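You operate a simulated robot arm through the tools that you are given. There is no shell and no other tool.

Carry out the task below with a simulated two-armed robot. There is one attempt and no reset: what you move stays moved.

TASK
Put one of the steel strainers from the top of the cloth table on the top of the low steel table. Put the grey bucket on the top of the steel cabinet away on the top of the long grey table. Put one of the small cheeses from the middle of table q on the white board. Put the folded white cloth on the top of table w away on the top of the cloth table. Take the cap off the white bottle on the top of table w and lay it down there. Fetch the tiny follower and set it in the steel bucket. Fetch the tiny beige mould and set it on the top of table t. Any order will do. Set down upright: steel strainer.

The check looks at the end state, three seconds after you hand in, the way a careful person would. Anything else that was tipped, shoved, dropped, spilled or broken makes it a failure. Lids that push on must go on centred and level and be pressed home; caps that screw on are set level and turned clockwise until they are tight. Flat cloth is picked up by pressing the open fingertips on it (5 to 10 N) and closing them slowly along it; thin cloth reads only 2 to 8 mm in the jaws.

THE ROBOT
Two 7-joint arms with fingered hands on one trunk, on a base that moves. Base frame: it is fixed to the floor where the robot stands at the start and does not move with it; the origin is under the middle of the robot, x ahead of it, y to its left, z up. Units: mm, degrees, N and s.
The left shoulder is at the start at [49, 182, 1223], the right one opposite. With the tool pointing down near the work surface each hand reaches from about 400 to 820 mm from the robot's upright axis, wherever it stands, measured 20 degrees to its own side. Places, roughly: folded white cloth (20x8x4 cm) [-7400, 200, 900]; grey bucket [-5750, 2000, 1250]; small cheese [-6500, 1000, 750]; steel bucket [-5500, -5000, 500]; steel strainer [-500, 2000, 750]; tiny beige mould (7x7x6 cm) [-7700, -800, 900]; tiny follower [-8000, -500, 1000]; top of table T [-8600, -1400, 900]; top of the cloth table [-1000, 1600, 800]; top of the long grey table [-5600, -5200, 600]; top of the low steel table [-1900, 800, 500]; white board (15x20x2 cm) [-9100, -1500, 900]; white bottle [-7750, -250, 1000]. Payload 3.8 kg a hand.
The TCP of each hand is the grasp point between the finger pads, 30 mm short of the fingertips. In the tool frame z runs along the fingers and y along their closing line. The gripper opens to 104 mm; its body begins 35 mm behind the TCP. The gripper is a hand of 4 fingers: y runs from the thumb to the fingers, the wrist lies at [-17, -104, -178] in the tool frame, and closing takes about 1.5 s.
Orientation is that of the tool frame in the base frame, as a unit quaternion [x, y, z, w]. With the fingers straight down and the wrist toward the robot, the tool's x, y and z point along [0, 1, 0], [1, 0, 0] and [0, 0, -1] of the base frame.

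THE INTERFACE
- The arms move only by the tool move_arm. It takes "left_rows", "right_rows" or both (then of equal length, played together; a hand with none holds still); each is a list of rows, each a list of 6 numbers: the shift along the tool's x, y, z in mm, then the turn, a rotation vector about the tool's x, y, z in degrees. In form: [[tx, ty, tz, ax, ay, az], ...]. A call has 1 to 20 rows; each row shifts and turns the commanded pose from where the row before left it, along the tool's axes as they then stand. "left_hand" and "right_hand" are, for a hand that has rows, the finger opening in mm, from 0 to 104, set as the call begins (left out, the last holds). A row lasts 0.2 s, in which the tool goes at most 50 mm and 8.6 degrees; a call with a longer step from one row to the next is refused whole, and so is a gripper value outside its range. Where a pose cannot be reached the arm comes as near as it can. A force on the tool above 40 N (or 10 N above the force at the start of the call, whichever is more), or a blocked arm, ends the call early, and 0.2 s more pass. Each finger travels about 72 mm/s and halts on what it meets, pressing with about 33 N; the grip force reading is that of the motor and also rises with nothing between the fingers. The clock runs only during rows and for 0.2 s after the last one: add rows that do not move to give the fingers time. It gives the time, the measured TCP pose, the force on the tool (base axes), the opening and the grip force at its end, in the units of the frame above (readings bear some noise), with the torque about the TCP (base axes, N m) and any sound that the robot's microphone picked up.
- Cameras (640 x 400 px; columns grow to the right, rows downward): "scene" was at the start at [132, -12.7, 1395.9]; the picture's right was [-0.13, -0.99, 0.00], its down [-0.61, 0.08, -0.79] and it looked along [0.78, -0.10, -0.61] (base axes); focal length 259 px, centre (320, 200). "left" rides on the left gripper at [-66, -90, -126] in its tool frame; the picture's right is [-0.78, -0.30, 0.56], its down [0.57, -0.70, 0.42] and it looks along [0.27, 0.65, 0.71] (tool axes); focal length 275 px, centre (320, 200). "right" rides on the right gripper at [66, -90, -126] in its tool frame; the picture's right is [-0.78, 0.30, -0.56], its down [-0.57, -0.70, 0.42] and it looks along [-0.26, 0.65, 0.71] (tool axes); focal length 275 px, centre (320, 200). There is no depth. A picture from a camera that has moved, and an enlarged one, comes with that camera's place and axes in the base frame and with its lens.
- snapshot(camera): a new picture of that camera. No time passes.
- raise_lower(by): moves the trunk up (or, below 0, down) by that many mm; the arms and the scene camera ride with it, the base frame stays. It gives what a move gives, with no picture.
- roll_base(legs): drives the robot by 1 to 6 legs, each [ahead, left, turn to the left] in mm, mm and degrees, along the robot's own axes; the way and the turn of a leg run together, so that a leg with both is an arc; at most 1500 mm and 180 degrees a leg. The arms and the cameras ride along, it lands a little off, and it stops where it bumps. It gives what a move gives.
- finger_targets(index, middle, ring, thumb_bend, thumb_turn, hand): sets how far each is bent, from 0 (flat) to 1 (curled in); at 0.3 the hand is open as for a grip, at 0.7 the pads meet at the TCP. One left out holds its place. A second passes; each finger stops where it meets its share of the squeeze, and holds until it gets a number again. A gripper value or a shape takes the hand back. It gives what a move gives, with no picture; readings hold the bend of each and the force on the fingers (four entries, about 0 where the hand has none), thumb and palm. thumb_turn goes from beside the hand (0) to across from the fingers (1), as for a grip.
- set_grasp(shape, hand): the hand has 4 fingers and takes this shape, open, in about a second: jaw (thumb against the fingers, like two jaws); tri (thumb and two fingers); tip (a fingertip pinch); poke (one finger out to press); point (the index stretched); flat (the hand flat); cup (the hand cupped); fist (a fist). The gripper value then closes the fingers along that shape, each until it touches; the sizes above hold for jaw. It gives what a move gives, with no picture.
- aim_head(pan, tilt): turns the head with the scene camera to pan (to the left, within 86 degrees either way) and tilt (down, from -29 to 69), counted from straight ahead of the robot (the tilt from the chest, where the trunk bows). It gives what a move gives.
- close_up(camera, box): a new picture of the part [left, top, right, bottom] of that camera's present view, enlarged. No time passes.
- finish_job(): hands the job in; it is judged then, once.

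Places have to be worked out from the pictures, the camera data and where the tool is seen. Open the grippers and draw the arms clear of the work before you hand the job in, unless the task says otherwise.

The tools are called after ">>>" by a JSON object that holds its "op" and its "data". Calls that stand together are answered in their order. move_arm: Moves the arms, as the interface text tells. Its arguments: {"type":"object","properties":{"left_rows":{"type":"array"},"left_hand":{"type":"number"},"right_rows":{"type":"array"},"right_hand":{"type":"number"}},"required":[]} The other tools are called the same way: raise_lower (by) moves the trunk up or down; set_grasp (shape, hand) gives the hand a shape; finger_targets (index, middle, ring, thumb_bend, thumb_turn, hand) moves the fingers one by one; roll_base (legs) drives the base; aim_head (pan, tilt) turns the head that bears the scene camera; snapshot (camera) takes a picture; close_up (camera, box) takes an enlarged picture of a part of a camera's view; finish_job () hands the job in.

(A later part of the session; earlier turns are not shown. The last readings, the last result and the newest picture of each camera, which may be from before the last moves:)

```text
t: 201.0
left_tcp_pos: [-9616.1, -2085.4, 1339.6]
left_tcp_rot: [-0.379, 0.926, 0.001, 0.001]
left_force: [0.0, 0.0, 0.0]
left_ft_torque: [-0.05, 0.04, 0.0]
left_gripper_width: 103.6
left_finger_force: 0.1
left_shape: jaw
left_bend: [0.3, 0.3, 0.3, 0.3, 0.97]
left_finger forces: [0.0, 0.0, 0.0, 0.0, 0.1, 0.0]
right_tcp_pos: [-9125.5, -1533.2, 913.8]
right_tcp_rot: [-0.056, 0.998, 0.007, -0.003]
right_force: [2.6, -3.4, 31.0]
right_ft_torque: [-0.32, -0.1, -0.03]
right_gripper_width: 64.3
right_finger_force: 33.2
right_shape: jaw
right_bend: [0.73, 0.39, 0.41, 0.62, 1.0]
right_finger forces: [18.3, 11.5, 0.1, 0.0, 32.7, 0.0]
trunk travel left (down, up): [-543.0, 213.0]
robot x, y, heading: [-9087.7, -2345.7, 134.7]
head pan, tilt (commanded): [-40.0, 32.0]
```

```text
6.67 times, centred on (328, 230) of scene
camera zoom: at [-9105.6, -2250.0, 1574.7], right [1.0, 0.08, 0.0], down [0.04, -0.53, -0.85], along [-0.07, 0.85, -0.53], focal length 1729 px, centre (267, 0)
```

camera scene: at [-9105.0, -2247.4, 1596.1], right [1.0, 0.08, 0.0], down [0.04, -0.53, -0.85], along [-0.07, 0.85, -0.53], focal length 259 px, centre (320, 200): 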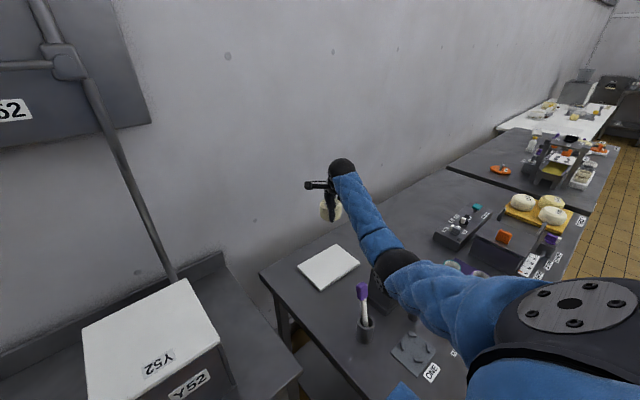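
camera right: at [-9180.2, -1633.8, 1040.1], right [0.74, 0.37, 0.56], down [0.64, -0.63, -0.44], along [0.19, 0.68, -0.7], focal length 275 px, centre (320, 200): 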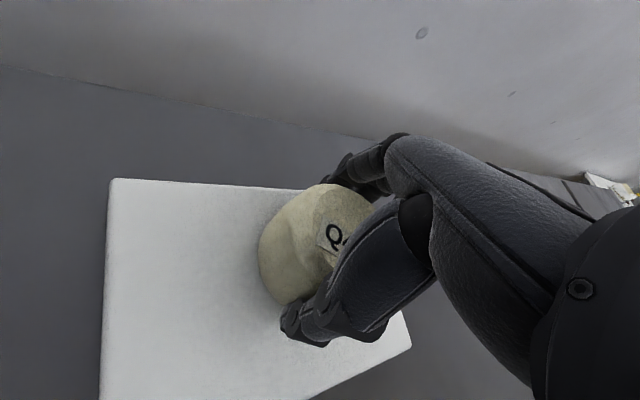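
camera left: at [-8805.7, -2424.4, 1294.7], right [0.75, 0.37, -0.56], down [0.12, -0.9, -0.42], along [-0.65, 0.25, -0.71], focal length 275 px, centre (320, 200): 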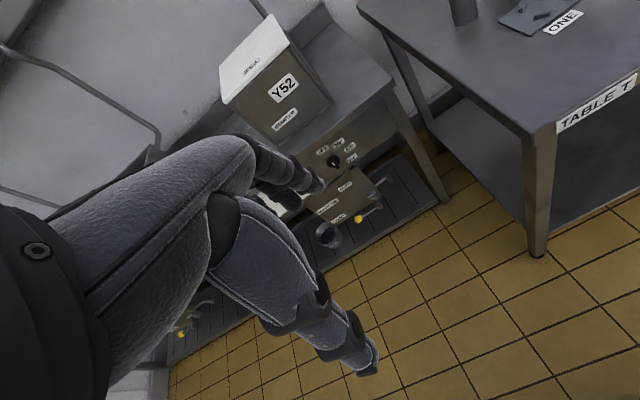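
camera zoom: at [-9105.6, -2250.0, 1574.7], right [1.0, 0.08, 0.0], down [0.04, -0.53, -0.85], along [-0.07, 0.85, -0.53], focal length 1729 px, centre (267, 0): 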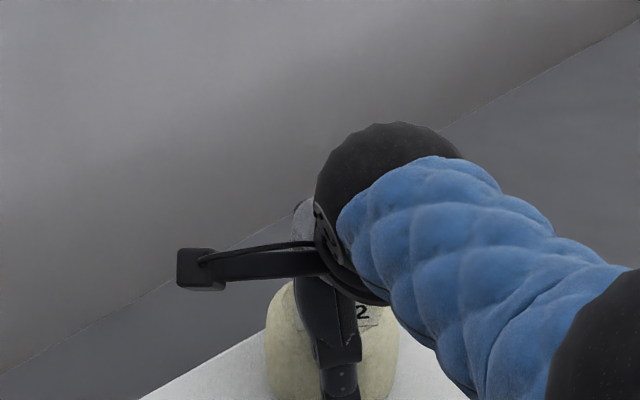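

The cheese rests on the board with 31 N at TCP z≈914. I relax 4 mm, then open the hand.

>>> {"op": "move_arm", "data": {"right_rows": [[0, 0, -2, 0, 0, 0], [0, 0, -2, 0, 0, 0], [0, 0, 0, 0, 0, 0]]}}

>>> {"op": "move_arm", "data": {"right_rows": [[0, 0, 0, 0, 0, 0], [0, 0, 0, 0, 0, 0], [0, 0, 0, 0, 0, 0], [0, 0, 0, 0, 0, 0], [0, 0, 0, 0, 0, 0]], "right_hand": 104}}

>>> {"op": "snapshot", "data": {"camera": "right"}}

```text
t: 201.8
left_tcp_pos: [-9614.5, -2085.0, 1339.7]
left_tcp_rot: [-0.379, 0.925, 0.0, 0.001]
left_force: [-0.6, -0.1, -0.4]
left_ft_torque: [0.01, -0.02, -0.02]
left_gripper_width: 103.9
left_finger_force: 0.0
left_shape: jaw
left_bend: [0.3, 0.3, 0.3, 0.3, 0.97]
left_finger forces: [0.0, 0.1, 0.1, 0.0, 0.1, 0.0]
right_tcp_pos: [-9125.1, -1535.7, 915.6]
right_tcp_rot: [-0.057, 0.998, 0.005, -0.002]
right_force: [-1.3, 4.5, 19.5]
right_ft_torque: [0.13, 0.05, -0.01]
right_gripper_width: 63.8
right_finger_force: 33.0
right_shape: jaw
right_bend: [0.73, 0.38, 0.41, 0.64, 1.0]
right_finger forces: [20.8, 12.5, 0.0, 0.0, 28.9, 0.0]
trunk travel left (down, up): [-543.0, 213.0]
robot x, y, heading: [-9086.7, -2346.3, 134.8]
head pan, tilt (commanded): [-40.0, 32.0]
```

```text
t: 203.0
left_tcp_pos: [-9615.0, -2083.6, 1338.1]
left_tcp_rot: [-0.379, 0.925, 0.001, 0.001]
left_force: [-0.8, 0.0, -0.5]
left_ft_torque: [-0.01, -0.04, 0.02]
left_gripper_width: 103.8
left_finger_force: 0.0
left_shape: jaw
left_bend: [0.3, 0.3, 0.3, 0.3, 0.97]
left_finger forces: [0.0, 0.0, 0.0, 0.1, 0.0, 0.0]
right_tcp_pos: [-9123.5, -1538.1, 912.6]
right_tcp_rot: [-0.057, 0.998, 0.001, 0.001]
right_force: [0.4, -0.3, 0.1]
right_ft_torque: [0.03, -0.02, 0.01]
right_gripper_width: 103.7
right_finger_force: 0.0
right_shape: jaw
right_bend: [0.3, 0.3, 0.3, 0.3, 0.97]
right_finger forces: [0.0, 0.0, 0.0, 0.0, 0.5, 0.0]
trunk travel left (down, up): [-543.0, 213.0]
robot x, y, heading: [-9086.9, -2348.2, 134.6]
head pan, tilt (commanded): [-40.0, 32.0]
```

```text
taken
camera right: at [-9179.1, -1634.6, 1037.4], right [0.74, 0.38, 0.56], down [0.65, -0.63, -0.42], along [0.19, 0.68, -0.71], focal length 275 px, centre (320, 200)
```

right: 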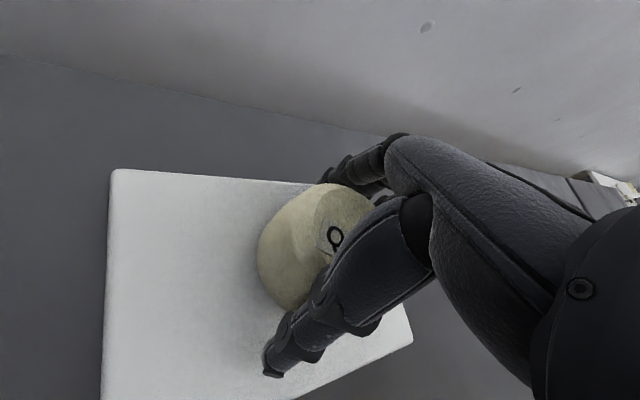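

Released. I lift the hand off slowly, then raise the trunk to keep the elbow high.

>>> {"op": "move_arm", "data": {"right_rows": [[0, 0, -5, 0, 0, 0], [0, 0, -10, 0, 0, 0], [0, 0, -15, 0, 0, 0], [0, 0, -20, 0, 0, 0], [0, 0, -20, 0, 0, 0]]}}

>>> {"op": "raise_lower", "data": {"by": 170}}

>>> {"op": "snapshot", "data": {"camera": "right"}}

>>> {"op": "snapshot", "data": {"camera": "scene"}}

```text
t: 204.2
left_tcp_pos: [-9615.6, -2083.5, 1338.2]
left_tcp_rot: [-0.379, 0.925, 0.0, 0.0]
left_force: [0.6, -0.6, -0.2]
left_ft_torque: [-0.01, -0.01, 0.0]
left_gripper_width: 103.8
left_finger_force: 0.0
left_shape: jaw
left_bend: [0.3, 0.3, 0.3, 0.3, 0.97]
left_finger forces: [0.0, 0.0, 0.0, 0.1, 0.1, 0.0]
right_tcp_pos: [-9123.5, -1536.1, 982.6]
right_tcp_rot: [-0.057, 0.998, 0.001, 0.0]
right_force: [-0.1, -0.5, -0.1]
right_ft_torque: [-0.01, -0.03, -0.01]
right_gripper_width: 103.9
right_finger_force: 0.1
right_shape: jaw
right_bend: [0.3, 0.3, 0.3, 0.3, 0.97]
right_finger forces: [0.0, 0.1, 0.0, 0.1, 0.0, 0.1]
trunk travel left (down, up): [-543.0, 213.0]
robot x, y, heading: [-9084.5, -2347.6, 134.7]
head pan, tilt (commanded): [-40.0, 32.0]
```

```text
t: 206.1
left_tcp_pos: [-9615.2, -2082.2, 1508.2]
left_tcp_rot: [-0.38, 0.925, -0.001, 0.0]
left_force: [-0.4, -0.3, 0.0]
left_ft_torque: [0.01, 0.01, 0.02]
left_gripper_width: 103.9
left_finger_force: 0.0
left_shape: jaw
left_bend: [0.3, 0.3, 0.3, 0.3, 0.97]
left_finger forces: [0.0, 0.1, 0.0, 0.0, 0.0, 0.0]
right_tcp_pos: [-9123.7, -1536.5, 1152.0]
right_tcp_rot: [-0.056, 0.998, 0.001, 0.001]
right_force: [-0.8, -0.4, 0.8]
right_ft_torque: [-0.02, 0.02, -0.01]
right_gripper_width: 104.1
right_finger_force: 0.1
right_shape: jaw
right_bend: [0.3, 0.3, 0.3, 0.3, 0.97]
right_finger forces: [0.0, 0.1, 0.1, 0.0, 0.0, 0.0]
trunk travel left (down, up): [-713.0, 43.0]
robot x, y, heading: [-9081.7, -2347.2, 134.6]
head pan, tilt (commanded): [-40.0, 32.0]
```

```text
taken
camera right: at [-9179.9, -1634.0, 1277.0], right [0.74, 0.38, 0.56], down [0.65, -0.63, -0.43], along [0.19, 0.68, -0.71], focal length 275 px, centre (320, 200)
```

right: 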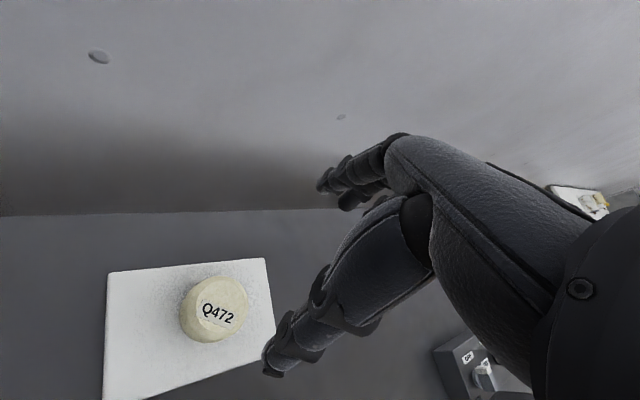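

```text
taken
camera scene: at [-9101.8, -2250.4, 1744.0], right [1.0, 0.08, 0.0], down [0.04, -0.53, -0.85], along [-0.07, 0.85, -0.53], focal length 259 px, centre (320, 200)
```

scene: 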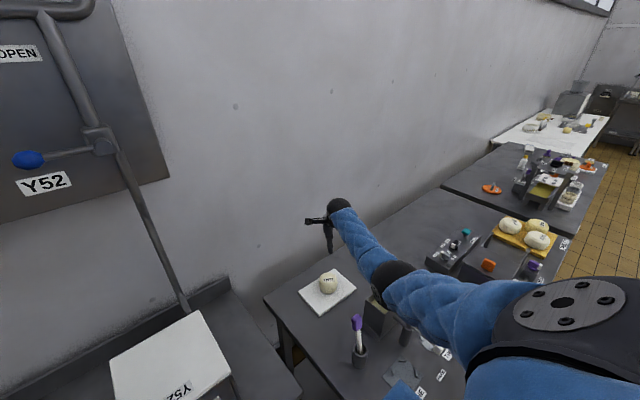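

The cheese Q472 stands on the white board, everything else in place. I back straight out, then bring the right arm and trunk back to a travel pose.

>>> {"op": "roll_base", "data": {"legs": [[-560, 0, 0]]}}

>>> {"op": "move_arm", "data": {"right_rows": [[0, 0, 0, 0, 0, -8], [20, 0, 0, 0, 0, -8], [30, 0, 0, 0, 0, -8], [40, 0, 0, 0, 0, -8], [45, 0, 0, 0, 0, -7], [45, 0, 0, 0, 0, 0], [45, 0, 0, 0, 0, 0], [40, 0, 0, 0, 0, 0]]}}

>>> {"op": "raise_lower", "data": {"by": -338}}

>>> {"op": "aim_head", "data": {"pan": -30, "tilt": 30}}

>>> {"op": "snapshot", "data": {"camera": "scene"}}

```text
t: 209.3
left_tcp_pos: [-9223.3, -2478.9, 1508.3]
left_tcp_rot: [-0.376, 0.927, 0.0, 0.0]
left_force: [0.2, -0.3, 0.6]
left_ft_torque: [-0.02, -0.01, 0.04]
left_gripper_width: 103.9
left_finger_force: 0.1
left_shape: jaw
left_bend: [0.3, 0.3, 0.3, 0.3, 0.97]
left_finger forces: [0.0, 0.0, 0.0, 0.0, 0.0, 0.0]
right_tcp_pos: [-8727.0, -1935.8, 1151.6]
right_tcp_rot: [-0.052, 0.999, 0.001, 0.0]
right_force: [-0.5, -0.3, 0.0]
right_ft_torque: [-0.02, -0.02, -0.02]
right_gripper_width: 103.8
right_finger_force: 0.0
right_shape: jaw
right_bend: [0.3, 0.3, 0.3, 0.3, 0.97]
right_finger forces: [0.0, 0.0, 0.0, 0.0, 0.0, 0.1]
trunk travel left (down, up): [-713.0, 43.0]
robot x, y, heading: [-8698.3, -2745.1, 134.2]
head pan, tilt (commanded): [-40.0, 32.0]
```

```text
t: 211.1
left_tcp_pos: [-9223.1, -2479.0, 1507.8]
left_tcp_rot: [-0.376, 0.927, 0.001, 0.001]
left_force: [-0.3, 0.3, -0.9]
left_ft_torque: [0.02, -0.01, 0.0]
left_gripper_width: 103.8
left_finger_force: 0.1
left_shape: jaw
left_bend: [0.3, 0.3, 0.3, 0.3, 0.97]
left_finger forces: [0.0, 0.0, 0.1, 0.0, 0.1, 0.0]
right_tcp_pos: [-8937.3, -2093.2, 1150.9]
right_tcp_rot: [-0.383, 0.924, 0.001, 0.001]
right_force: [0.1, 0.2, -0.9]
right_ft_torque: [0.01, 0.03, -0.02]
right_gripper_width: 103.8
right_finger_force: 0.0
right_shape: jaw
right_bend: [0.3, 0.3, 0.3, 0.3, 0.97]
right_finger forces: [0.0, 0.0, 0.0, 0.1, 0.0, 0.1]
trunk travel left (down, up): [-713.0, 43.0]
robot x, y, heading: [-8696.0, -2746.3, 134.0]
head pan, tilt (commanded): [-40.0, 32.0]
```

```text
t: 214.4
left_tcp_pos: [-9221.6, -2478.5, 1169.0]
left_tcp_rot: [-0.376, 0.927, 0.0, -0.001]
left_force: [-0.1, -0.1, -0.1]
left_ft_torque: [-0.01, 0.01, -0.01]
left_gripper_width: 103.8
left_finger_force: 0.1
left_shape: jaw
left_bend: [0.3, 0.3, 0.3, 0.3, 0.97]
left_finger forces: [0.0, 0.0, 0.1, 0.0, 0.1, 0.0]
right_tcp_pos: [-8935.8, -2092.1, 813.8]
right_tcp_rot: [-0.383, 0.924, 0.001, 0.001]
right_force: [-3.2, -2.2, 1.1]
right_ft_torque: [0.15, -0.11, 0.24]
right_gripper_width: 103.9
right_finger_force: 0.0
right_shape: jaw
right_bend: [0.3, 0.3, 0.3, 0.3, 0.97]
right_finger forces: [0.0, 0.0, 4.0, 0.0, 0.0, 0.0]
trunk travel left (down, up): [-375.0, 381.0]
robot x, y, heading: [-8698.1, -2745.9, 134.1]
head pan, tilt (commanded): [-40.0, 32.0]
```

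```text
t: 215.2
left_tcp_pos: [-9223.4, -2479.8, 1170.2]
left_tcp_rot: [-0.376, 0.927, 0.001, -0.001]
left_force: [1.9, 1.0, 0.2]
left_ft_torque: [0.0, 0.02, 0.02]
left_gripper_width: 103.8
left_finger_force: 0.1
left_shape: jaw
left_bend: [0.3, 0.3, 0.3, 0.3, 0.97]
left_finger forces: [0.1, 0.0, 0.1, 0.0, 0.0, 0.0]
right_tcp_pos: [-8936.2, -2092.0, 814.0]
right_tcp_rot: [-0.382, 0.924, 0.002, 0.0]
right_force: [-3.3, -2.6, 1.2]
right_ft_torque: [0.12, -0.08, 0.31]
right_gripper_width: 103.8
right_finger_force: 0.1
right_shape: jaw
right_bend: [0.3, 0.3, 0.3, 0.3, 0.97]
right_finger forces: [0.0, 0.0, 4.7, 0.0, 0.0, 0.1]
trunk travel left (down, up): [-375.0, 381.0]
robot x, y, heading: [-8694.4, -2746.3, 134.0]
head pan, tilt (commanded): [-30.0, 30.0]
```

```text
taken
camera scene: at [-8751.8, -2626.1, 1408.2], right [0.97, 0.24, 0.0], down [0.12, -0.48, -0.87], along [-0.21, 0.84, -0.5], focal length 259 px, centre (320, 200)
```

scene: 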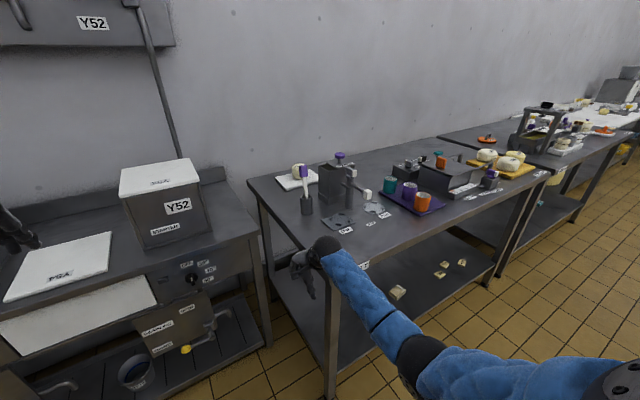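

Lowering the trunk put my right fingers lightly against table T's left edge (4 N). I ease the hand to the left away from it, then raise it.

>>> {"op": "move_arm", "data": {"right_rows": [[10, 0, 0, 0, 0, 0], [25, 0, 0, 0, 0, 0], [25, 0, -10, 0, 0, 0], [0, 0, -40, 0, 0, 0], [0, 0, -45, 0, 0, 0], [0, 0, -45, 0, 0, 0], [0, 0, -45, 0, 0, 0], [0, 0, -45, 0, 0, 0], [0, 0, -45, 0, 0, 0], [0, 0, -40, 0, 0, 0]]}}

>>> {"op": "snapshot", "data": {"camera": "scene"}}

>>> {"op": "close_up", "data": {"camera": "scene", "box": [240, 130, 480, 280]}}

```text
t: 217.4
left_tcp_pos: [-9221.9, -2478.8, 1170.1]
left_tcp_rot: [-0.376, 0.927, -0.001, 0.0]
left_force: [-0.5, 0.1, 0.1]
left_ft_torque: [-0.01, 0.01, -0.01]
left_gripper_width: 103.6
left_finger_force: 0.1
left_shape: jaw
left_bend: [0.3, 0.3, 0.3, 0.3, 0.97]
left_finger forces: [0.1, 0.0, 0.1, 0.1, 0.0, 0.0]
right_tcp_pos: [-8978.1, -2132.4, 1129.2]
right_tcp_rot: [-0.382, 0.924, 0.0, 0.0]
right_force: [-0.3, -0.4, -0.1]
right_ft_torque: [-0.03, 0.01, -0.02]
right_gripper_width: 103.9
right_finger_force: 0.0
right_shape: jaw
right_bend: [0.3, 0.3, 0.3, 0.3, 0.97]
right_finger forces: [0.1, 0.1, 0.0, 0.0, 0.0, 0.0]
trunk travel left (down, up): [-375.0, 381.0]
robot x, y, heading: [-8699.3, -2743.3, 134.2]
head pan, tilt (commanded): [-30.0, 30.0]
```

```text
taken
camera scene: at [-8751.5, -2626.0, 1408.2], right [0.97, 0.24, 0.0], down [0.12, -0.48, -0.87], along [-0.21, 0.84, -0.5], focal length 259 px, centre (320, 200)
```

scene: 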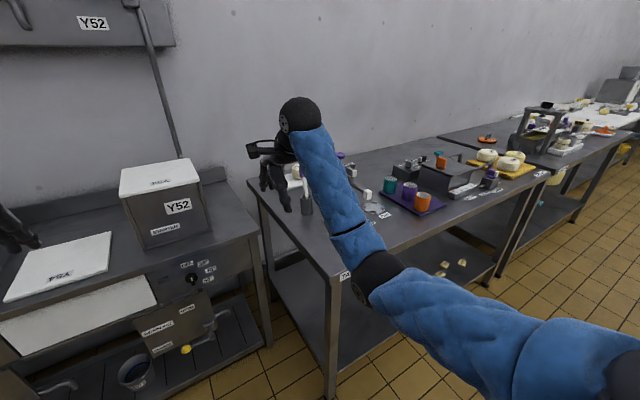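

```text
2.67 times, centred on (360, 205) of scene
camera zoom: at [-8751.5, -2626.0, 1408.2], right [0.97, 0.24, 0.0], down [0.12, -0.48, -0.87], along [-0.21, 0.84, -0.5], focal length 692 px, centre (213, 187)
```

zoom: 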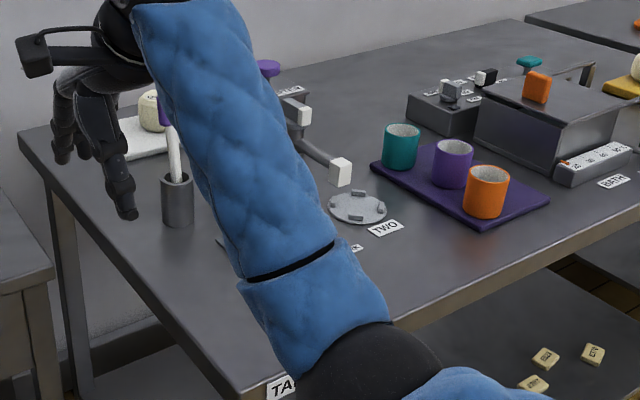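

All fine. Now to table W for the tiny beige mould: I back off, strafe right along the tables and stop before the moulds.

>>> {"op": "roll_base", "data": {"legs": [[-350, 0, 1], [0, -1150, 0], [0, -1110, 0]]}}

>>> {"op": "aim_head", "data": {"pan": 0, "tilt": 30}}

>>> {"op": "snapshot", "data": {"camera": "scene"}}

```text
t: 230.2
left_tcp_pos: [-7422.6, -1143.4, 1170.0]
left_tcp_rot: [-0.391, 0.92, 0.0, 0.0]
left_force: [0.0, -0.2, 0.6]
left_ft_torque: [0.0, 0.01, -0.01]
left_gripper_width: 103.7
left_finger_force: 0.0
left_shape: jaw
left_bend: [0.3, 0.3, 0.3, 0.3, 0.97]
left_finger forces: [0.0, 0.0, 0.0, 0.1, 0.0, 0.1]
right_tcp_pos: [-7190.7, -788.7, 1129.1]
right_tcp_rot: [-0.398, 0.918, 0.001, 0.001]
right_force: [-0.2, -0.2, -0.5]
right_ft_torque: [-0.01, -0.03, 0.0]
right_gripper_width: 103.8
right_finger_force: 0.0
right_shape: jaw
right_bend: [0.3, 0.3, 0.3, 0.3, 0.97]
right_finger forces: [0.0, 0.1, 0.1, 0.0, 0.0, 0.1]
trunk travel left (down, up): [-375.0, 381.0]
robot x, y, heading: [-6886.5, -1389.5, 136.1]
head pan, tilt (commanded): [-30.0, 30.0]
```

```text
t: 231.2
left_tcp_pos: [-7421.9, -1144.4, 1170.6]
left_tcp_rot: [-0.393, 0.92, 0.0, 0.0]
left_force: [0.2, -0.5, 0.0]
left_ft_torque: [0.01, 0.02, -0.05]
left_gripper_width: 103.6
left_finger_force: 0.1
left_shape: jaw
left_bend: [0.3, 0.3, 0.3, 0.3, 0.97]
left_finger forces: [0.0, 0.0, 0.1, 0.0, 0.0, 0.0]
right_tcp_pos: [-7191.2, -789.3, 1128.0]
right_tcp_rot: [-0.399, 0.917, 0.001, 0.001]
right_force: [0.0, 0.0, -0.1]
right_ft_torque: [-0.02, 0.04, 0.0]
right_gripper_width: 103.7
right_finger_force: 0.1
right_shape: jaw
right_bend: [0.3, 0.3, 0.3, 0.3, 0.97]
right_finger forces: [0.0, 0.0, 0.0, 0.0, 0.0, 0.0]
trunk travel left (down, up): [-375.0, 381.0]
robot x, y, heading: [-6889.3, -1391.8, 136.1]
head pan, tilt (commanded): [0.0, 30.0]
```

```text
taken
camera scene: at [-6987.3, -1298.2, 1408.1], right [0.69, 0.72, 0.0], down [0.36, -0.35, -0.87], along [-0.62, 0.6, -0.5], focal length 259 px, centre (320, 200)
```

scene: 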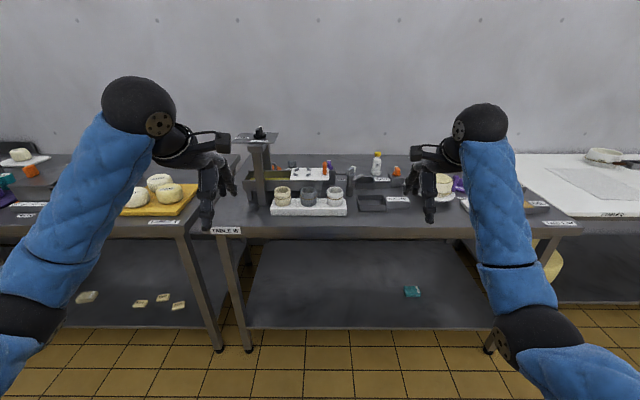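

I have table W ahead with the three tiny moulds. I zoom in on the press, moulds and small followers.

>>> {"op": "close_up", "data": {"camera": "scene", "box": [200, 110, 360, 210]}}

>>> {"op": "close_up", "data": {"camera": "scene", "box": [330, 130, 490, 230]}}

>>> {"op": "close_up", "data": {"camera": "scene", "box": [100, 140, 260, 240]}}

```text
4.00 times, centred on (280, 160) of scene
camera zoom: at [-6987.3, -1298.2, 1408.1], right [0.69, 0.72, 0.0], down [0.36, -0.35, -0.87], along [-0.62, 0.6, -0.5], focal length 1037 px, centre (480, 360)
```

zoom: 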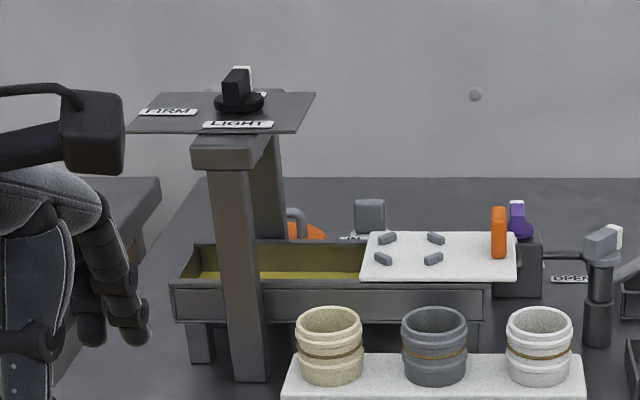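

```text
4.00 times, centred on (410, 180) of scene
camera zoom: at [-6987.3, -1298.2, 1408.1], right [0.69, 0.72, 0.0], down [0.36, -0.35, -0.87], along [-0.62, 0.6, -0.5], focal length 1037 px, centre (-40, 280)
```

zoom: 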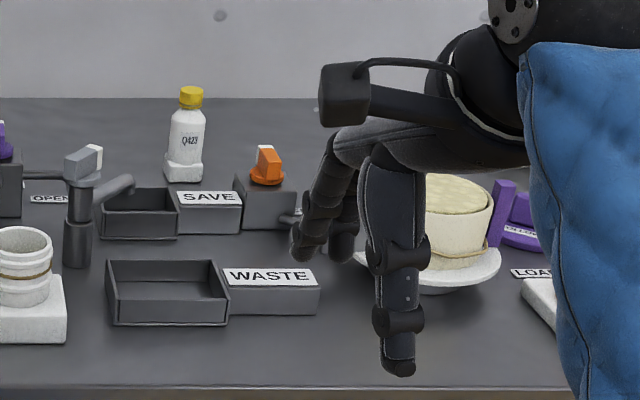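

```text
4.00 times, centred on (180, 190) of scene
camera zoom: at [-6987.3, -1298.2, 1408.1], right [0.69, 0.72, 0.0], down [0.36, -0.35, -0.87], along [-0.62, 0.6, -0.5], focal length 1037 px, centre (880, 240)
```

zoom: 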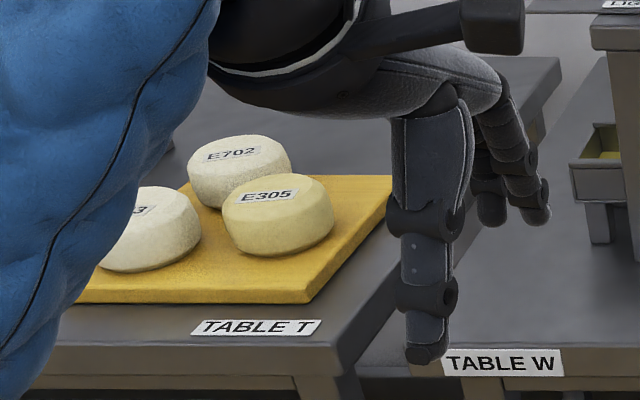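

The beige mould is at about [-7707, -801, 927], with the press post 85 mm to its left. I drive in so the left hand can reach it.

>>> {"op": "roll_base", "data": {"legs": [[385, 0, -1]]}}

>>> {"op": "aim_head", "data": {"pan": 10, "tilt": 40}}

>>> {"op": "snapshot", "data": {"camera": "scene"}}

>>> {"op": "snapshot", "data": {"camera": "left"}}

```text
t: 233.6
left_tcp_pos: [-7690.2, -860.3, 1169.6]
left_tcp_rot: [-0.38, 0.925, 0.0, 0.001]
left_force: [0.4, -0.2, 0.2]
left_ft_torque: [-0.01, -0.06, -0.01]
left_gripper_width: 103.6
left_finger_force: 0.0
left_shape: jaw
left_bend: [0.3, 0.3, 0.3, 0.3, 0.97]
left_finger forces: [0.1, 0.0, 0.0, 0.0, 0.0, 0.0]
right_tcp_pos: [-7449.7, -511.6, 1128.5]
right_tcp_rot: [-0.387, 0.922, 0.001, 0.001]
right_force: [1.1, 0.3, -1.3]
right_ft_torque: [0.0, -0.04, 0.04]
right_gripper_width: 103.7
right_finger_force: 0.0
right_shape: jaw
right_bend: [0.3, 0.3, 0.3, 0.3, 0.97]
right_finger forces: [0.0, 0.1, 0.0, 0.0, 0.0, 0.1]
trunk travel left (down, up): [-375.0, 381.0]
robot x, y, heading: [-7161.8, -1125.6, 134.4]
head pan, tilt (commanded): [0.0, 30.0]
```

```text
t: 234.3
left_tcp_pos: [-7688.3, -860.1, 1170.7]
left_tcp_rot: [-0.38, 0.925, 0.0, 0.0]
left_force: [-0.2, 0.6, 0.3]
left_ft_torque: [-0.02, 0.03, -0.01]
left_gripper_width: 103.8
left_finger_force: 0.1
left_shape: jaw
left_bend: [0.3, 0.3, 0.3, 0.3, 0.97]
left_finger forces: [0.0, 0.0, 0.1, 0.0, 0.1, 0.1]
right_tcp_pos: [-7448.5, -512.9, 1128.0]
right_tcp_rot: [-0.387, 0.922, 0.001, 0.001]
right_force: [-0.2, 0.5, 0.7]
right_ft_torque: [-0.03, -0.04, -0.03]
right_gripper_width: 104.0
right_finger_force: 0.1
right_shape: jaw
right_bend: [0.3, 0.3, 0.3, 0.3, 0.97]
right_finger forces: [0.0, 0.0, 0.0, 0.0, 0.0, 0.0]
trunk travel left (down, up): [-375.0, 381.0]
robot x, y, heading: [-7158.5, -1123.0, 134.4]
head pan, tilt (commanded): [10.0, 40.0]
```

```text
taken
camera scene: at [-7263.0, -1041.6, 1392.8], right [0.58, 0.81, 0.0], down [0.52, -0.37, -0.77], along [-0.62, 0.44, -0.64], focal length 259 px, centre (320, 200)
```

scene: 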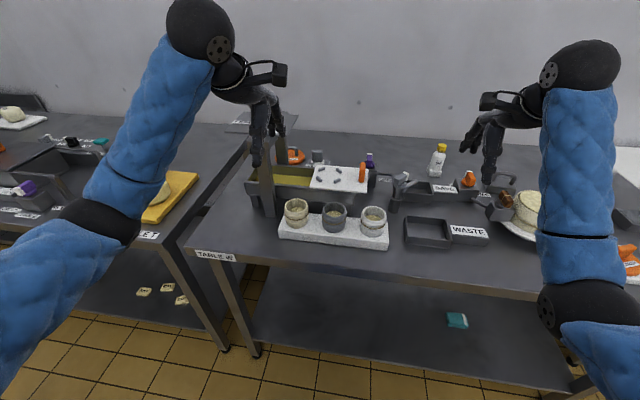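

```text
taken
camera left: at [-7578.9, -877.4, 1295.0], right [0.76, 0.33, -0.56], down [0.08, -0.9, -0.42], along [-0.64, 0.28, -0.71], focal length 275 px, centre (320, 200)
```

left: 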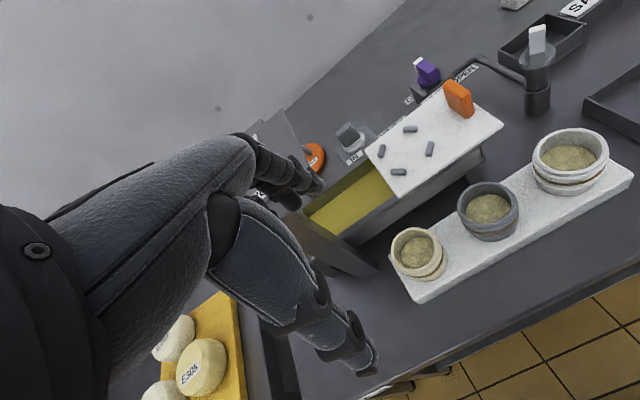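

The mould is fixed at [-7708, -800]. The press's top plate comes near my fingers' path, so I zoom in to measure it.

>>> {"op": "close_up", "data": {"camera": "scene", "box": [200, 80, 360, 180]}}

>>> {"op": "close_up", "data": {"camera": "left", "box": [220, 90, 380, 190]}}

```text
4.00 times, centred on (280, 130) of scene
camera zoom: at [-7263.0, -1041.6, 1392.8], right [0.58, 0.81, 0.0], down [0.52, -0.37, -0.77], along [-0.62, 0.44, -0.64], focal length 1037 px, centre (480, 480)
```

zoom: 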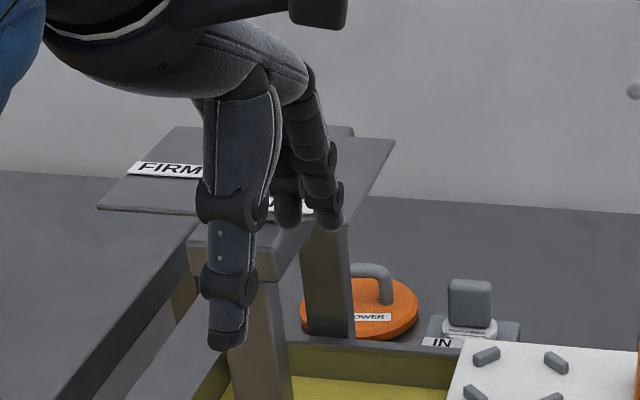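

```text
4.00 times, centred on (300, 140) of left
camera zoom: at [-7578.9, -877.4, 1295.0], right [0.76, 0.33, -0.56], down [0.08, -0.9, -0.42], along [-0.64, 0.28, -0.71], focal length 1101 px, centre (400, 440)
```

zoom: 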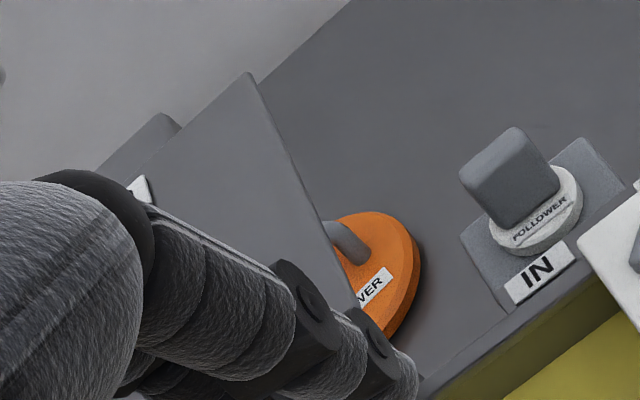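

The press plate (z≈1126) overhangs just behind the mould. I also spot the real tiny follower: a small white disc with a grey block, near [-7850, -635, 965]. For the mould I descend in front of the plate, then slide in under its level.

>>> {"op": "move_arm", "data": {"left_rows": [[-14, -16, 0, 0, 0, 0], [-14, -17, 0, 0, 0, 0], [0, 0, 40, 0, 0, 0], [0, 0, 45, 0, 0, 0], [0, 0, 45, 0, 0, 0], [0, 0, 40, 0, 0, 0], [0, 0, 0, 0, 0, 0]], "left_hand": 104}}

>>> {"op": "snapshot", "data": {"camera": "left"}}

>>> {"op": "close_up", "data": {"camera": "scene", "box": [200, 110, 440, 260]}}

```text
t: 235.9
left_tcp_pos: [-7645.8, -863.8, 1000.7]
left_tcp_rot: [-0.379, 0.926, -0.001, 0.001]
left_force: [-0.3, 0.3, -0.6]
left_ft_torque: [0.0, 0.0, 0.04]
left_gripper_width: 103.9
left_finger_force: 0.1
left_shape: jaw
left_bend: [0.3, 0.3, 0.3, 0.3, 0.97]
left_finger forces: [0.0, 0.0, 0.1, 0.0, 0.1, 0.0]
right_tcp_pos: [-7448.5, -511.7, 1129.5]
right_tcp_rot: [-0.386, 0.922, 0.001, 0.001]
right_force: [0.0, 1.1, -0.3]
right_ft_torque: [-0.02, -0.02, 0.02]
right_gripper_width: 104.1
right_finger_force: 0.2
right_shape: jaw
right_bend: [0.3, 0.3, 0.3, 0.3, 0.97]
right_finger forces: [0.1, 0.0, 0.0, 0.0, 0.0, 0.0]
trunk travel left (down, up): [-375.0, 381.0]
robot x, y, heading: [-7161.8, -1124.7, 134.5]
head pan, tilt (commanded): [10.0, 40.0]
```

```text
taken
camera left: at [-7535.5, -880.7, 1125.8], right [0.76, 0.33, -0.56], down [0.08, -0.9, -0.42], along [-0.64, 0.28, -0.71], focal length 275 px, centre (320, 200)
```

left: 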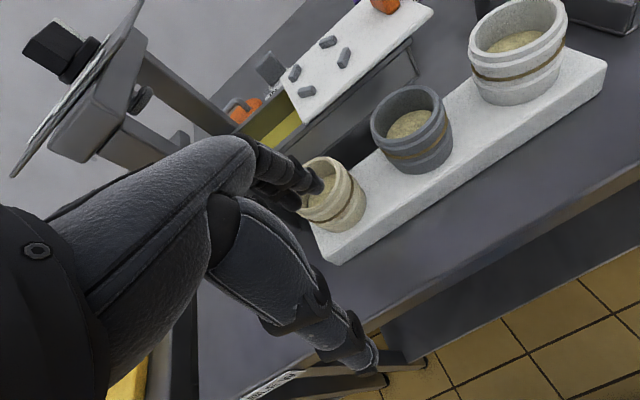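

```text
2.67 times, centred on (320, 185) of scene
camera zoom: at [-7263.2, -1041.6, 1392.8], right [0.58, 0.82, 0.0], down [0.52, -0.37, -0.77], along [-0.62, 0.44, -0.64], focal length 692 px, centre (320, 240)
```

zoom: 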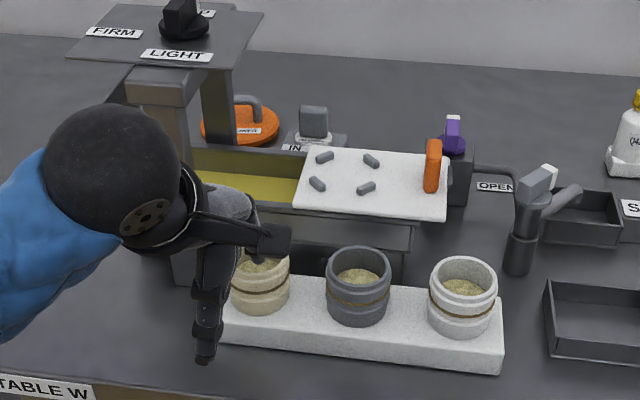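

The hand is below the plate level and in front of the mould. I slide it forward over the mould, slightly higher for rim clearance.

>>> {"op": "move_arm", "data": {"left_rows": [[0, 0, -6, 0, 0, 0], [0, 20, 0, 0, 0, 0], [0, 22, 0, 0, 0, 0], [0, 22, 0, 0, 0, 0], [0, 18, 0, 0, 0, 0], [0, 0, 0, 0, 0, 0]]}}

>>> {"op": "snapshot", "data": {"camera": "left"}}

>>> {"op": "close_up", "data": {"camera": "scene", "box": [200, 90, 360, 240]}}

```text
t: 237.3
left_tcp_pos: [-7702.1, -806.1, 1007.5]
left_tcp_rot: [-0.379, 0.925, 0.0, 0.0]
left_force: [-0.6, -0.4, -1.0]
left_ft_torque: [-0.01, -0.03, 0.03]
left_gripper_width: 103.9
left_finger_force: 0.0
left_shape: jaw
left_bend: [0.3, 0.3, 0.3, 0.3, 0.97]
left_finger forces: [0.1, 0.0, 0.0, 0.0, 0.0, 0.0]
right_tcp_pos: [-7447.6, -511.7, 1127.5]
right_tcp_rot: [-0.387, 0.922, 0.001, 0.0]
right_force: [-0.1, 0.9, 0.0]
right_ft_torque: [0.01, 0.02, 0.02]
right_gripper_width: 104.0
right_finger_force: 0.1
right_shape: jaw
right_bend: [0.3, 0.3, 0.3, 0.3, 0.97]
right_finger forces: [0.1, 0.0, 0.0, 0.0, 0.1, 0.1]
trunk travel left (down, up): [-375.0, 381.0]
robot x, y, heading: [-7160.4, -1127.5, 134.6]
head pan, tilt (commanded): [10.0, 40.0]
```

```text
taken
camera left: at [-7591.9, -822.3, 1132.1], right [0.76, 0.33, -0.56], down [0.08, -0.9, -0.42], along [-0.64, 0.28, -0.71], focal length 275 px, centre (320, 200)
```

left: 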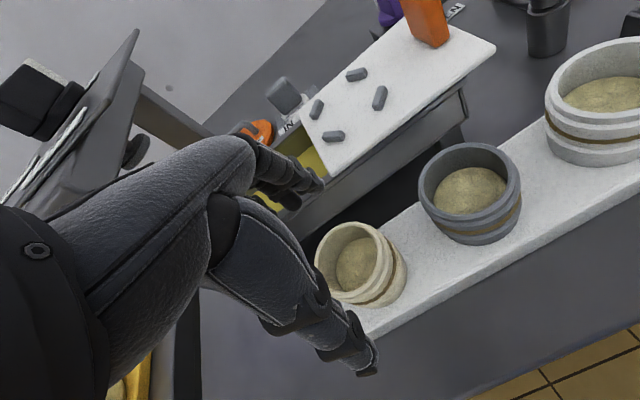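

```text
2.67 times, centred on (280, 165) of scene
camera zoom: at [-7263.2, -1041.8, 1392.8], right [0.58, 0.82, 0.0], down [0.52, -0.37, -0.77], along [-0.62, 0.44, -0.64], focal length 692 px, centre (427, 293)
```

zoom: 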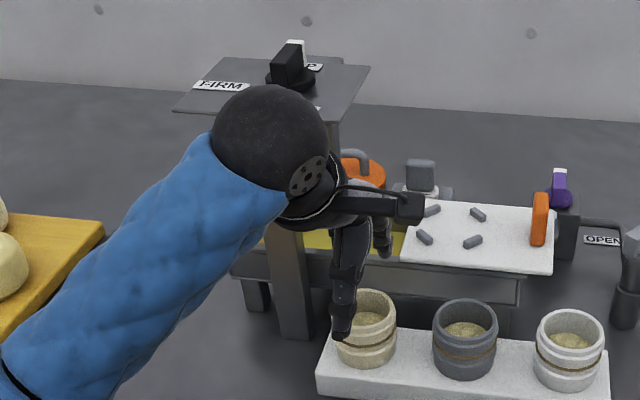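

The mould is centred under the hand within about 6 mm. I shift 5 mm forward and lower around it.

>>> {"op": "move_arm", "data": {"left_rows": [[0, 5, 10, 0, 0, 0], [0, 0, 20, 0, 0, 0], [0, 0, 20, 0, 0, 0], [0, 0, 18, 0, 0, 0], [0, 0, 0, 0, 0, 0]]}}

>>> {"op": "snapshot", "data": {"camera": "left"}}

>>> {"op": "close_up", "data": {"camera": "scene", "box": [200, 110, 360, 240]}}

```text
t: 238.5
left_tcp_pos: [-7707.2, -802.9, 937.6]
left_tcp_rot: [-0.379, 0.925, 0.0, 0.0]
left_force: [0.4, 0.0, -1.2]
left_ft_torque: [-0.04, 0.03, 0.02]
left_gripper_width: 104.0
left_finger_force: 0.1
left_shape: jaw
left_bend: [0.3, 0.3, 0.3, 0.3, 0.97]
left_finger forces: [0.1, 0.0, 0.0, 0.1, 0.1, 0.0]
right_tcp_pos: [-7448.3, -512.4, 1128.3]
right_tcp_rot: [-0.387, 0.922, 0.001, 0.001]
right_force: [0.9, 0.6, 0.8]
right_ft_torque: [-0.01, 0.01, 0.03]
right_gripper_width: 103.9
right_finger_force: 0.1
right_shape: jaw
right_bend: [0.3, 0.3, 0.3, 0.3, 0.97]
right_finger forces: [0.0, 0.1, 0.1, 0.1, 0.0, 0.1]
trunk travel left (down, up): [-375.0, 381.0]
robot x, y, heading: [-7159.7, -1124.7, 134.8]
head pan, tilt (commanded): [10.0, 40.0]
```

```text
taken
camera left: at [-7596.2, -819.4, 1062.8], right [0.76, 0.33, -0.56], down [0.08, -0.9, -0.42], along [-0.64, 0.28, -0.71], focal length 275 px, centre (320, 200)
```

left: 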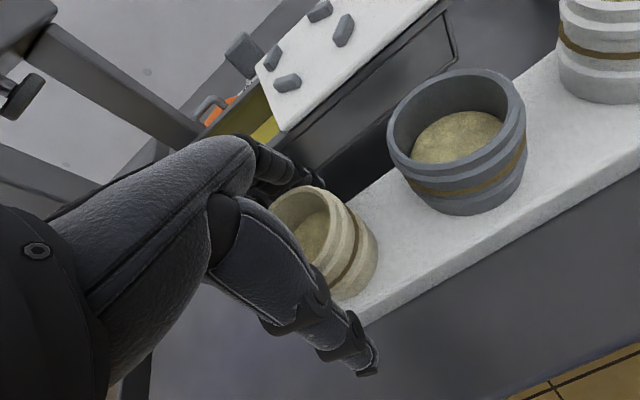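

```text
3.08 times, centred on (280, 175) of scene
camera zoom: at [-7263.2, -1041.6, 1392.8], right [0.58, 0.82, 0.0], down [0.52, -0.37, -0.77], along [-0.62, 0.44, -0.64], focal length 798 px, centre (443, 277)
```

zoom: 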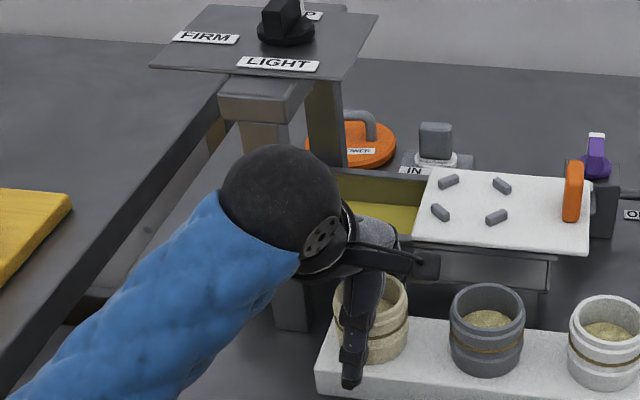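

The mould stands between thumb and fingers, 6–7 mm off to the right. I correct that and close.

>>> {"op": "move_arm", "data": {"left_rows": [[-6, -1, 0, 0, 0, 0], [0, 0, 0, 0, 0, 0], [0, 0, 0, 0, 0, 0], [0, 0, 0, 0, 0, 0], [0, 0, 0, 0, 0, 0], [0, 0, 0, 0, 0, 0], [0, 0, 0, 0, 0, 0], [0, 0, 0, 0, 0, 0]], "left_hand": 45}}

>>> {"op": "snapshot", "data": {"camera": "left"}}

```text
t: 240.3
left_tcp_pos: [-7701.0, -799.7, 938.5]
left_tcp_rot: [-0.379, 0.925, 0.0, 0.0]
left_force: [0.1, 0.1, -0.1]
left_ft_torque: [0.03, -0.01, -0.01]
left_gripper_width: 50.6
left_finger_force: 33.0
left_shape: jaw
left_bend: [0.74, 0.43, 0.48, 0.69, 1.0]
left_finger forces: [17.7, 11.1, 0.1, 0.0, 27.2, 0.0]
right_tcp_pos: [-7447.4, -512.2, 1127.7]
right_tcp_rot: [-0.387, 0.922, 0.001, 0.001]
right_force: [1.2, 0.0, 0.5]
right_ft_torque: [-0.03, 0.0, -0.01]
right_gripper_width: 103.8
right_finger_force: 0.1
right_shape: jaw
right_bend: [0.3, 0.3, 0.3, 0.3, 0.97]
right_finger forces: [0.0, 0.1, 0.0, 0.1, 0.1, 0.0]
trunk travel left (down, up): [-375.0, 381.0]
robot x, y, heading: [-7161.8, -1124.4, 134.6]
head pan, tilt (commanded): [10.0, 40.0]
```

```text
taken
camera left: at [-7591.8, -816.3, 1062.5], right [0.76, 0.33, -0.56], down [0.08, -0.9, -0.42], along [-0.64, 0.28, -0.71], focal length 275 px, centre (320, 200)
```

left: 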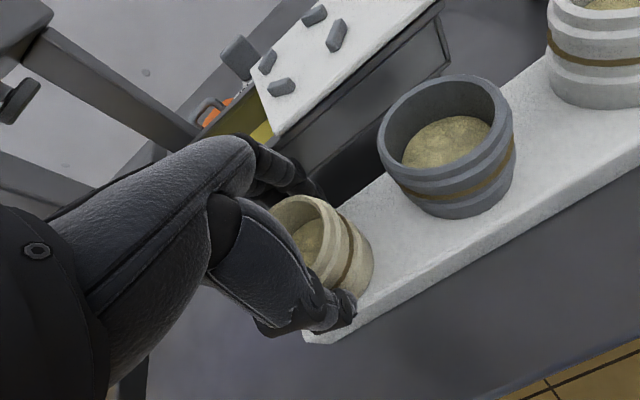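

Firm grip. I lift 65 mm, staying below the plate, then pull back out from under it and rise.

>>> {"op": "move_arm", "data": {"left_rows": [[0, 0, -10, 0, 0, 0], [0, 0, -20, 0, 0, 0], [0, 0, -20, 0, 0, 0], [0, 0, -12, 0, 0, 0], [0, -20, 0, 0, 0, 0], [0, -25, 0, 0, 0, 0], [0, -25, 0, 0, 0, 0], [0, -25, 0, 0, 0, 0], [0, -15, -10, 0, 0, 0], [0, 0, -40, 0, 0, 0], [0, 0, -40, 0, 0, 0], [0, 0, 0, 0, 0, 0]]}}

>>> {"op": "snapshot", "data": {"camera": "left"}}

>>> {"op": "snapshot", "data": {"camera": "scene"}}

```text
t: 242.9
left_tcp_pos: [-7624.3, -876.0, 1092.1]
left_tcp_rot: [-0.379, 0.925, 0.0, 0.0]
left_force: [0.5, -0.1, -1.2]
left_ft_torque: [-0.02, -0.04, 0.03]
left_gripper_width: 50.6
left_finger_force: 33.4
left_shape: jaw
left_bend: [0.74, 0.43, 0.48, 0.7, 1.0]
left_finger forces: [17.7, 11.2, 0.1, 0.0, 27.2, 0.0]
right_tcp_pos: [-7447.5, -512.6, 1128.5]
right_tcp_rot: [-0.387, 0.922, 0.002, 0.001]
right_force: [-0.9, -0.2, -0.8]
right_ft_torque: [0.01, -0.01, -0.01]
right_gripper_width: 103.7
right_finger_force: 0.1
right_shape: jaw
right_bend: [0.3, 0.3, 0.3, 0.3, 0.97]
right_finger forces: [0.0, 0.0, 0.0, 0.0, 0.0, 0.0]
trunk travel left (down, up): [-375.0, 381.0]
robot x, y, heading: [-7161.5, -1121.1, 134.8]
head pan, tilt (commanded): [10.0, 40.0]
```

```text
taken
camera left: at [-7514.2, -892.5, 1216.9], right [0.76, 0.33, -0.56], down [0.09, -0.9, -0.42], along [-0.64, 0.27, -0.71], focal length 275 px, centre (320, 200)
```

left: 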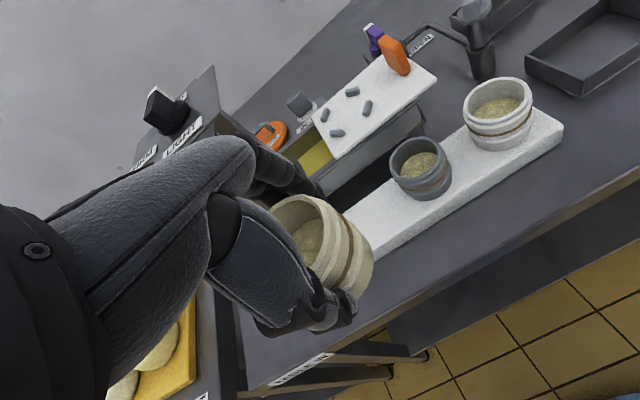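

```text
taken
camera scene: at [-7263.6, -1041.5, 1392.7], right [0.58, 0.82, 0.0], down [0.52, -0.37, -0.77], along [-0.62, 0.44, -0.64], focal length 259 px, centre (320, 200)
```

scene: 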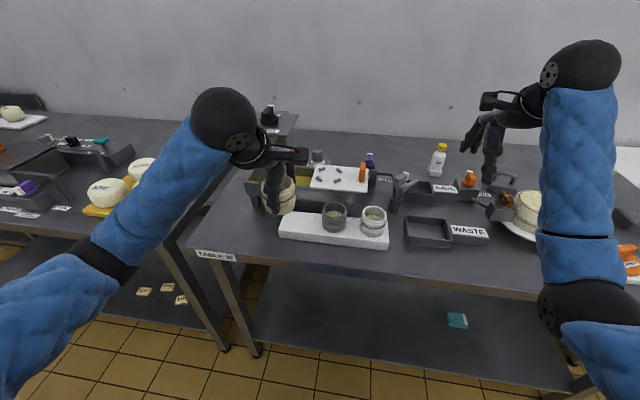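

The mould is held level. Its new place will be the free back-right part of table T behind the yellow cheese board, so I raise the trunk to keep my elbow above the cheeses and drive over.

>>> {"op": "raise_lower", "data": {"by": 230}}

>>> {"op": "roll_base", "data": {"legs": [[0, 430, 0]]}}

>>> {"op": "aim_head", "data": {"pan": 20, "tilt": 45}}

>>> {"op": "snapshot", "data": {"camera": "scene"}}

```text
t: 245.3
left_tcp_pos: [-7625.8, -877.2, 1320.3]
left_tcp_rot: [-0.379, 0.925, -0.001, 0.001]
left_force: [-0.6, -0.1, -0.7]
left_ft_torque: [-0.01, 0.01, -0.01]
left_gripper_width: 50.6
left_finger_force: 33.0
left_shape: jaw
left_bend: [0.74, 0.43, 0.48, 0.7, 1.0]
left_finger forces: [17.6, 11.2, 0.0, 0.0, 27.1, 0.0]
right_tcp_pos: [-7448.7, -512.8, 1357.9]
right_tcp_rot: [-0.386, 0.923, 0.001, 0.001]
right_force: [0.3, -0.4, 0.9]
right_ft_torque: [0.0, 0.01, -0.03]
right_gripper_width: 103.7
right_finger_force: 0.1
right_shape: jaw
right_bend: [0.3, 0.3, 0.3, 0.3, 0.97]
right_finger forces: [0.0, 0.1, 0.0, 0.0, 0.0, 0.1]
trunk travel left (down, up): [-605.0, 151.0]
robot x, y, heading: [-7159.0, -1123.5, 134.6]
head pan, tilt (commanded): [10.0, 40.0]
```

```text
t: 248.0
left_tcp_pos: [-7932.4, -1181.3, 1320.1]
left_tcp_rot: [-0.379, 0.925, 0.0, 0.0]
left_force: [0.3, 0.0, -1.9]
left_ft_torque: [0.0, -0.02, 0.04]
left_gripper_width: 50.6
left_finger_force: 32.8
left_shape: jaw
left_bend: [0.74, 0.43, 0.48, 0.7, 1.0]
left_finger forces: [17.6, 11.2, 0.1, 0.0, 27.2, 0.1]
right_tcp_pos: [-7755.9, -816.3, 1359.3]
right_tcp_rot: [-0.386, 0.923, 0.002, 0.001]
right_force: [-0.1, 0.2, 0.8]
right_ft_torque: [-0.04, 0.0, 0.03]
right_gripper_width: 104.1
right_finger_force: 0.0
right_shape: jaw
right_bend: [0.3, 0.3, 0.3, 0.3, 0.97]
right_finger forces: [0.0, 0.0, 0.0, 0.1, 0.1, 0.0]
trunk travel left (down, up): [-605.0, 151.0]
robot x, y, heading: [-7466.8, -1425.2, 134.8]
head pan, tilt (commanded): [10.0, 40.0]
```

```text
t: 248.7
left_tcp_pos: [-7932.2, -1180.2, 1320.8]
left_tcp_rot: [-0.379, 0.925, 0.0, 0.0]
left_force: [0.0, 0.8, -1.3]
left_ft_torque: [-0.02, -0.02, 0.01]
left_gripper_width: 50.4
left_finger_force: 33.0
left_shape: jaw
left_bend: [0.74, 0.43, 0.48, 0.7, 1.0]
left_finger forces: [17.5, 11.2, 0.1, 0.1, 27.1, 0.0]
right_tcp_pos: [-7756.1, -815.9, 1358.9]
right_tcp_rot: [-0.386, 0.922, 0.002, 0.001]
right_force: [0.0, 0.5, 0.2]
right_ft_torque: [0.0, 0.01, 0.03]
right_gripper_width: 103.9
right_finger_force: 0.1
right_shape: jaw
right_bend: [0.3, 0.3, 0.3, 0.3, 0.97]
right_finger forces: [0.1, 0.1, 0.0, 0.0, 0.1, 0.0]
trunk travel left (down, up): [-605.0, 151.0]
robot x, y, heading: [-7471.5, -1430.3, 134.7]
head pan, tilt (commanded): [20.0, 45.0]
```

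```text
taken
camera scene: at [-7550.6, -1383.7, 1616.7], right [0.43, 0.9, 0.0], down [0.64, -0.3, -0.71], along [-0.64, 0.3, -0.71], focal length 259 px, centre (320, 200)
```

scene: 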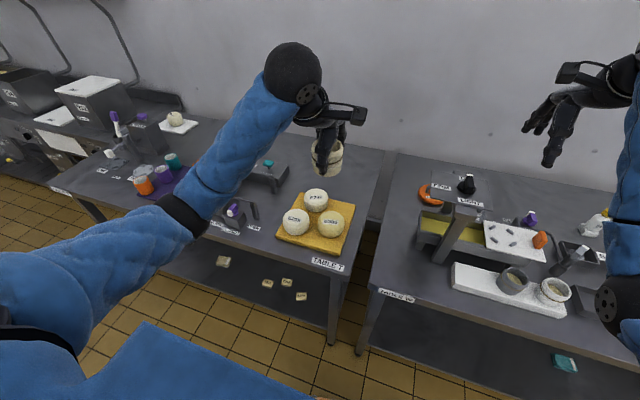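

The free spot behind the yellow board is near [-8225, -895]. I drive up to the table and reach out over it.

>>> {"op": "roll_base", "data": {"legs": [[165, 0, 0]]}}

>>> {"op": "snapshot", "data": {"camera": "scene"}}

```text
t: 250.1
left_tcp_pos: [-8047.3, -1066.3, 1320.0]
left_tcp_rot: [-0.38, 0.925, 0.0, 0.0]
left_force: [0.0, -0.3, -1.1]
left_ft_torque: [-0.02, 0.0, -0.01]
left_gripper_width: 50.7
left_finger_force: 32.8
left_shape: jaw
left_bend: [0.74, 0.43, 0.48, 0.7, 1.0]
left_finger forces: [17.7, 11.2, 0.0, 0.0, 27.2, 0.0]
right_tcp_pos: [-7871.7, -700.0, 1359.1]
right_tcp_rot: [-0.388, 0.922, 0.002, 0.0]
right_force: [0.9, -0.1, -0.6]
right_ft_torque: [0.03, -0.02, -0.01]
right_gripper_width: 104.2
right_finger_force: 0.1
right_shape: jaw
right_bend: [0.3, 0.3, 0.3, 0.3, 0.97]
right_finger forces: [0.0, 0.0, 0.0, 0.0, 0.1, 0.1]
trunk travel left (down, up): [-605.0, 151.0]
robot x, y, heading: [-7579.1, -1309.5, 134.8]
head pan, tilt (commanded): [20.0, 45.0]
```

```text
taken
camera scene: at [-7665.7, -1267.8, 1616.7], right [0.43, 0.9, 0.0], down [0.64, -0.3, -0.71], along [-0.64, 0.3, -0.71], focal length 259 px, centre (320, 200)
```

scene: 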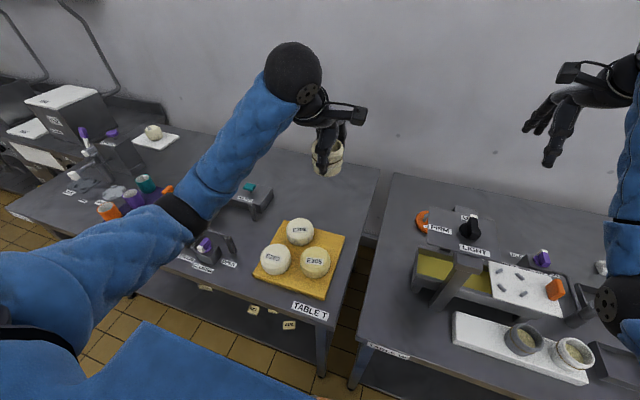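

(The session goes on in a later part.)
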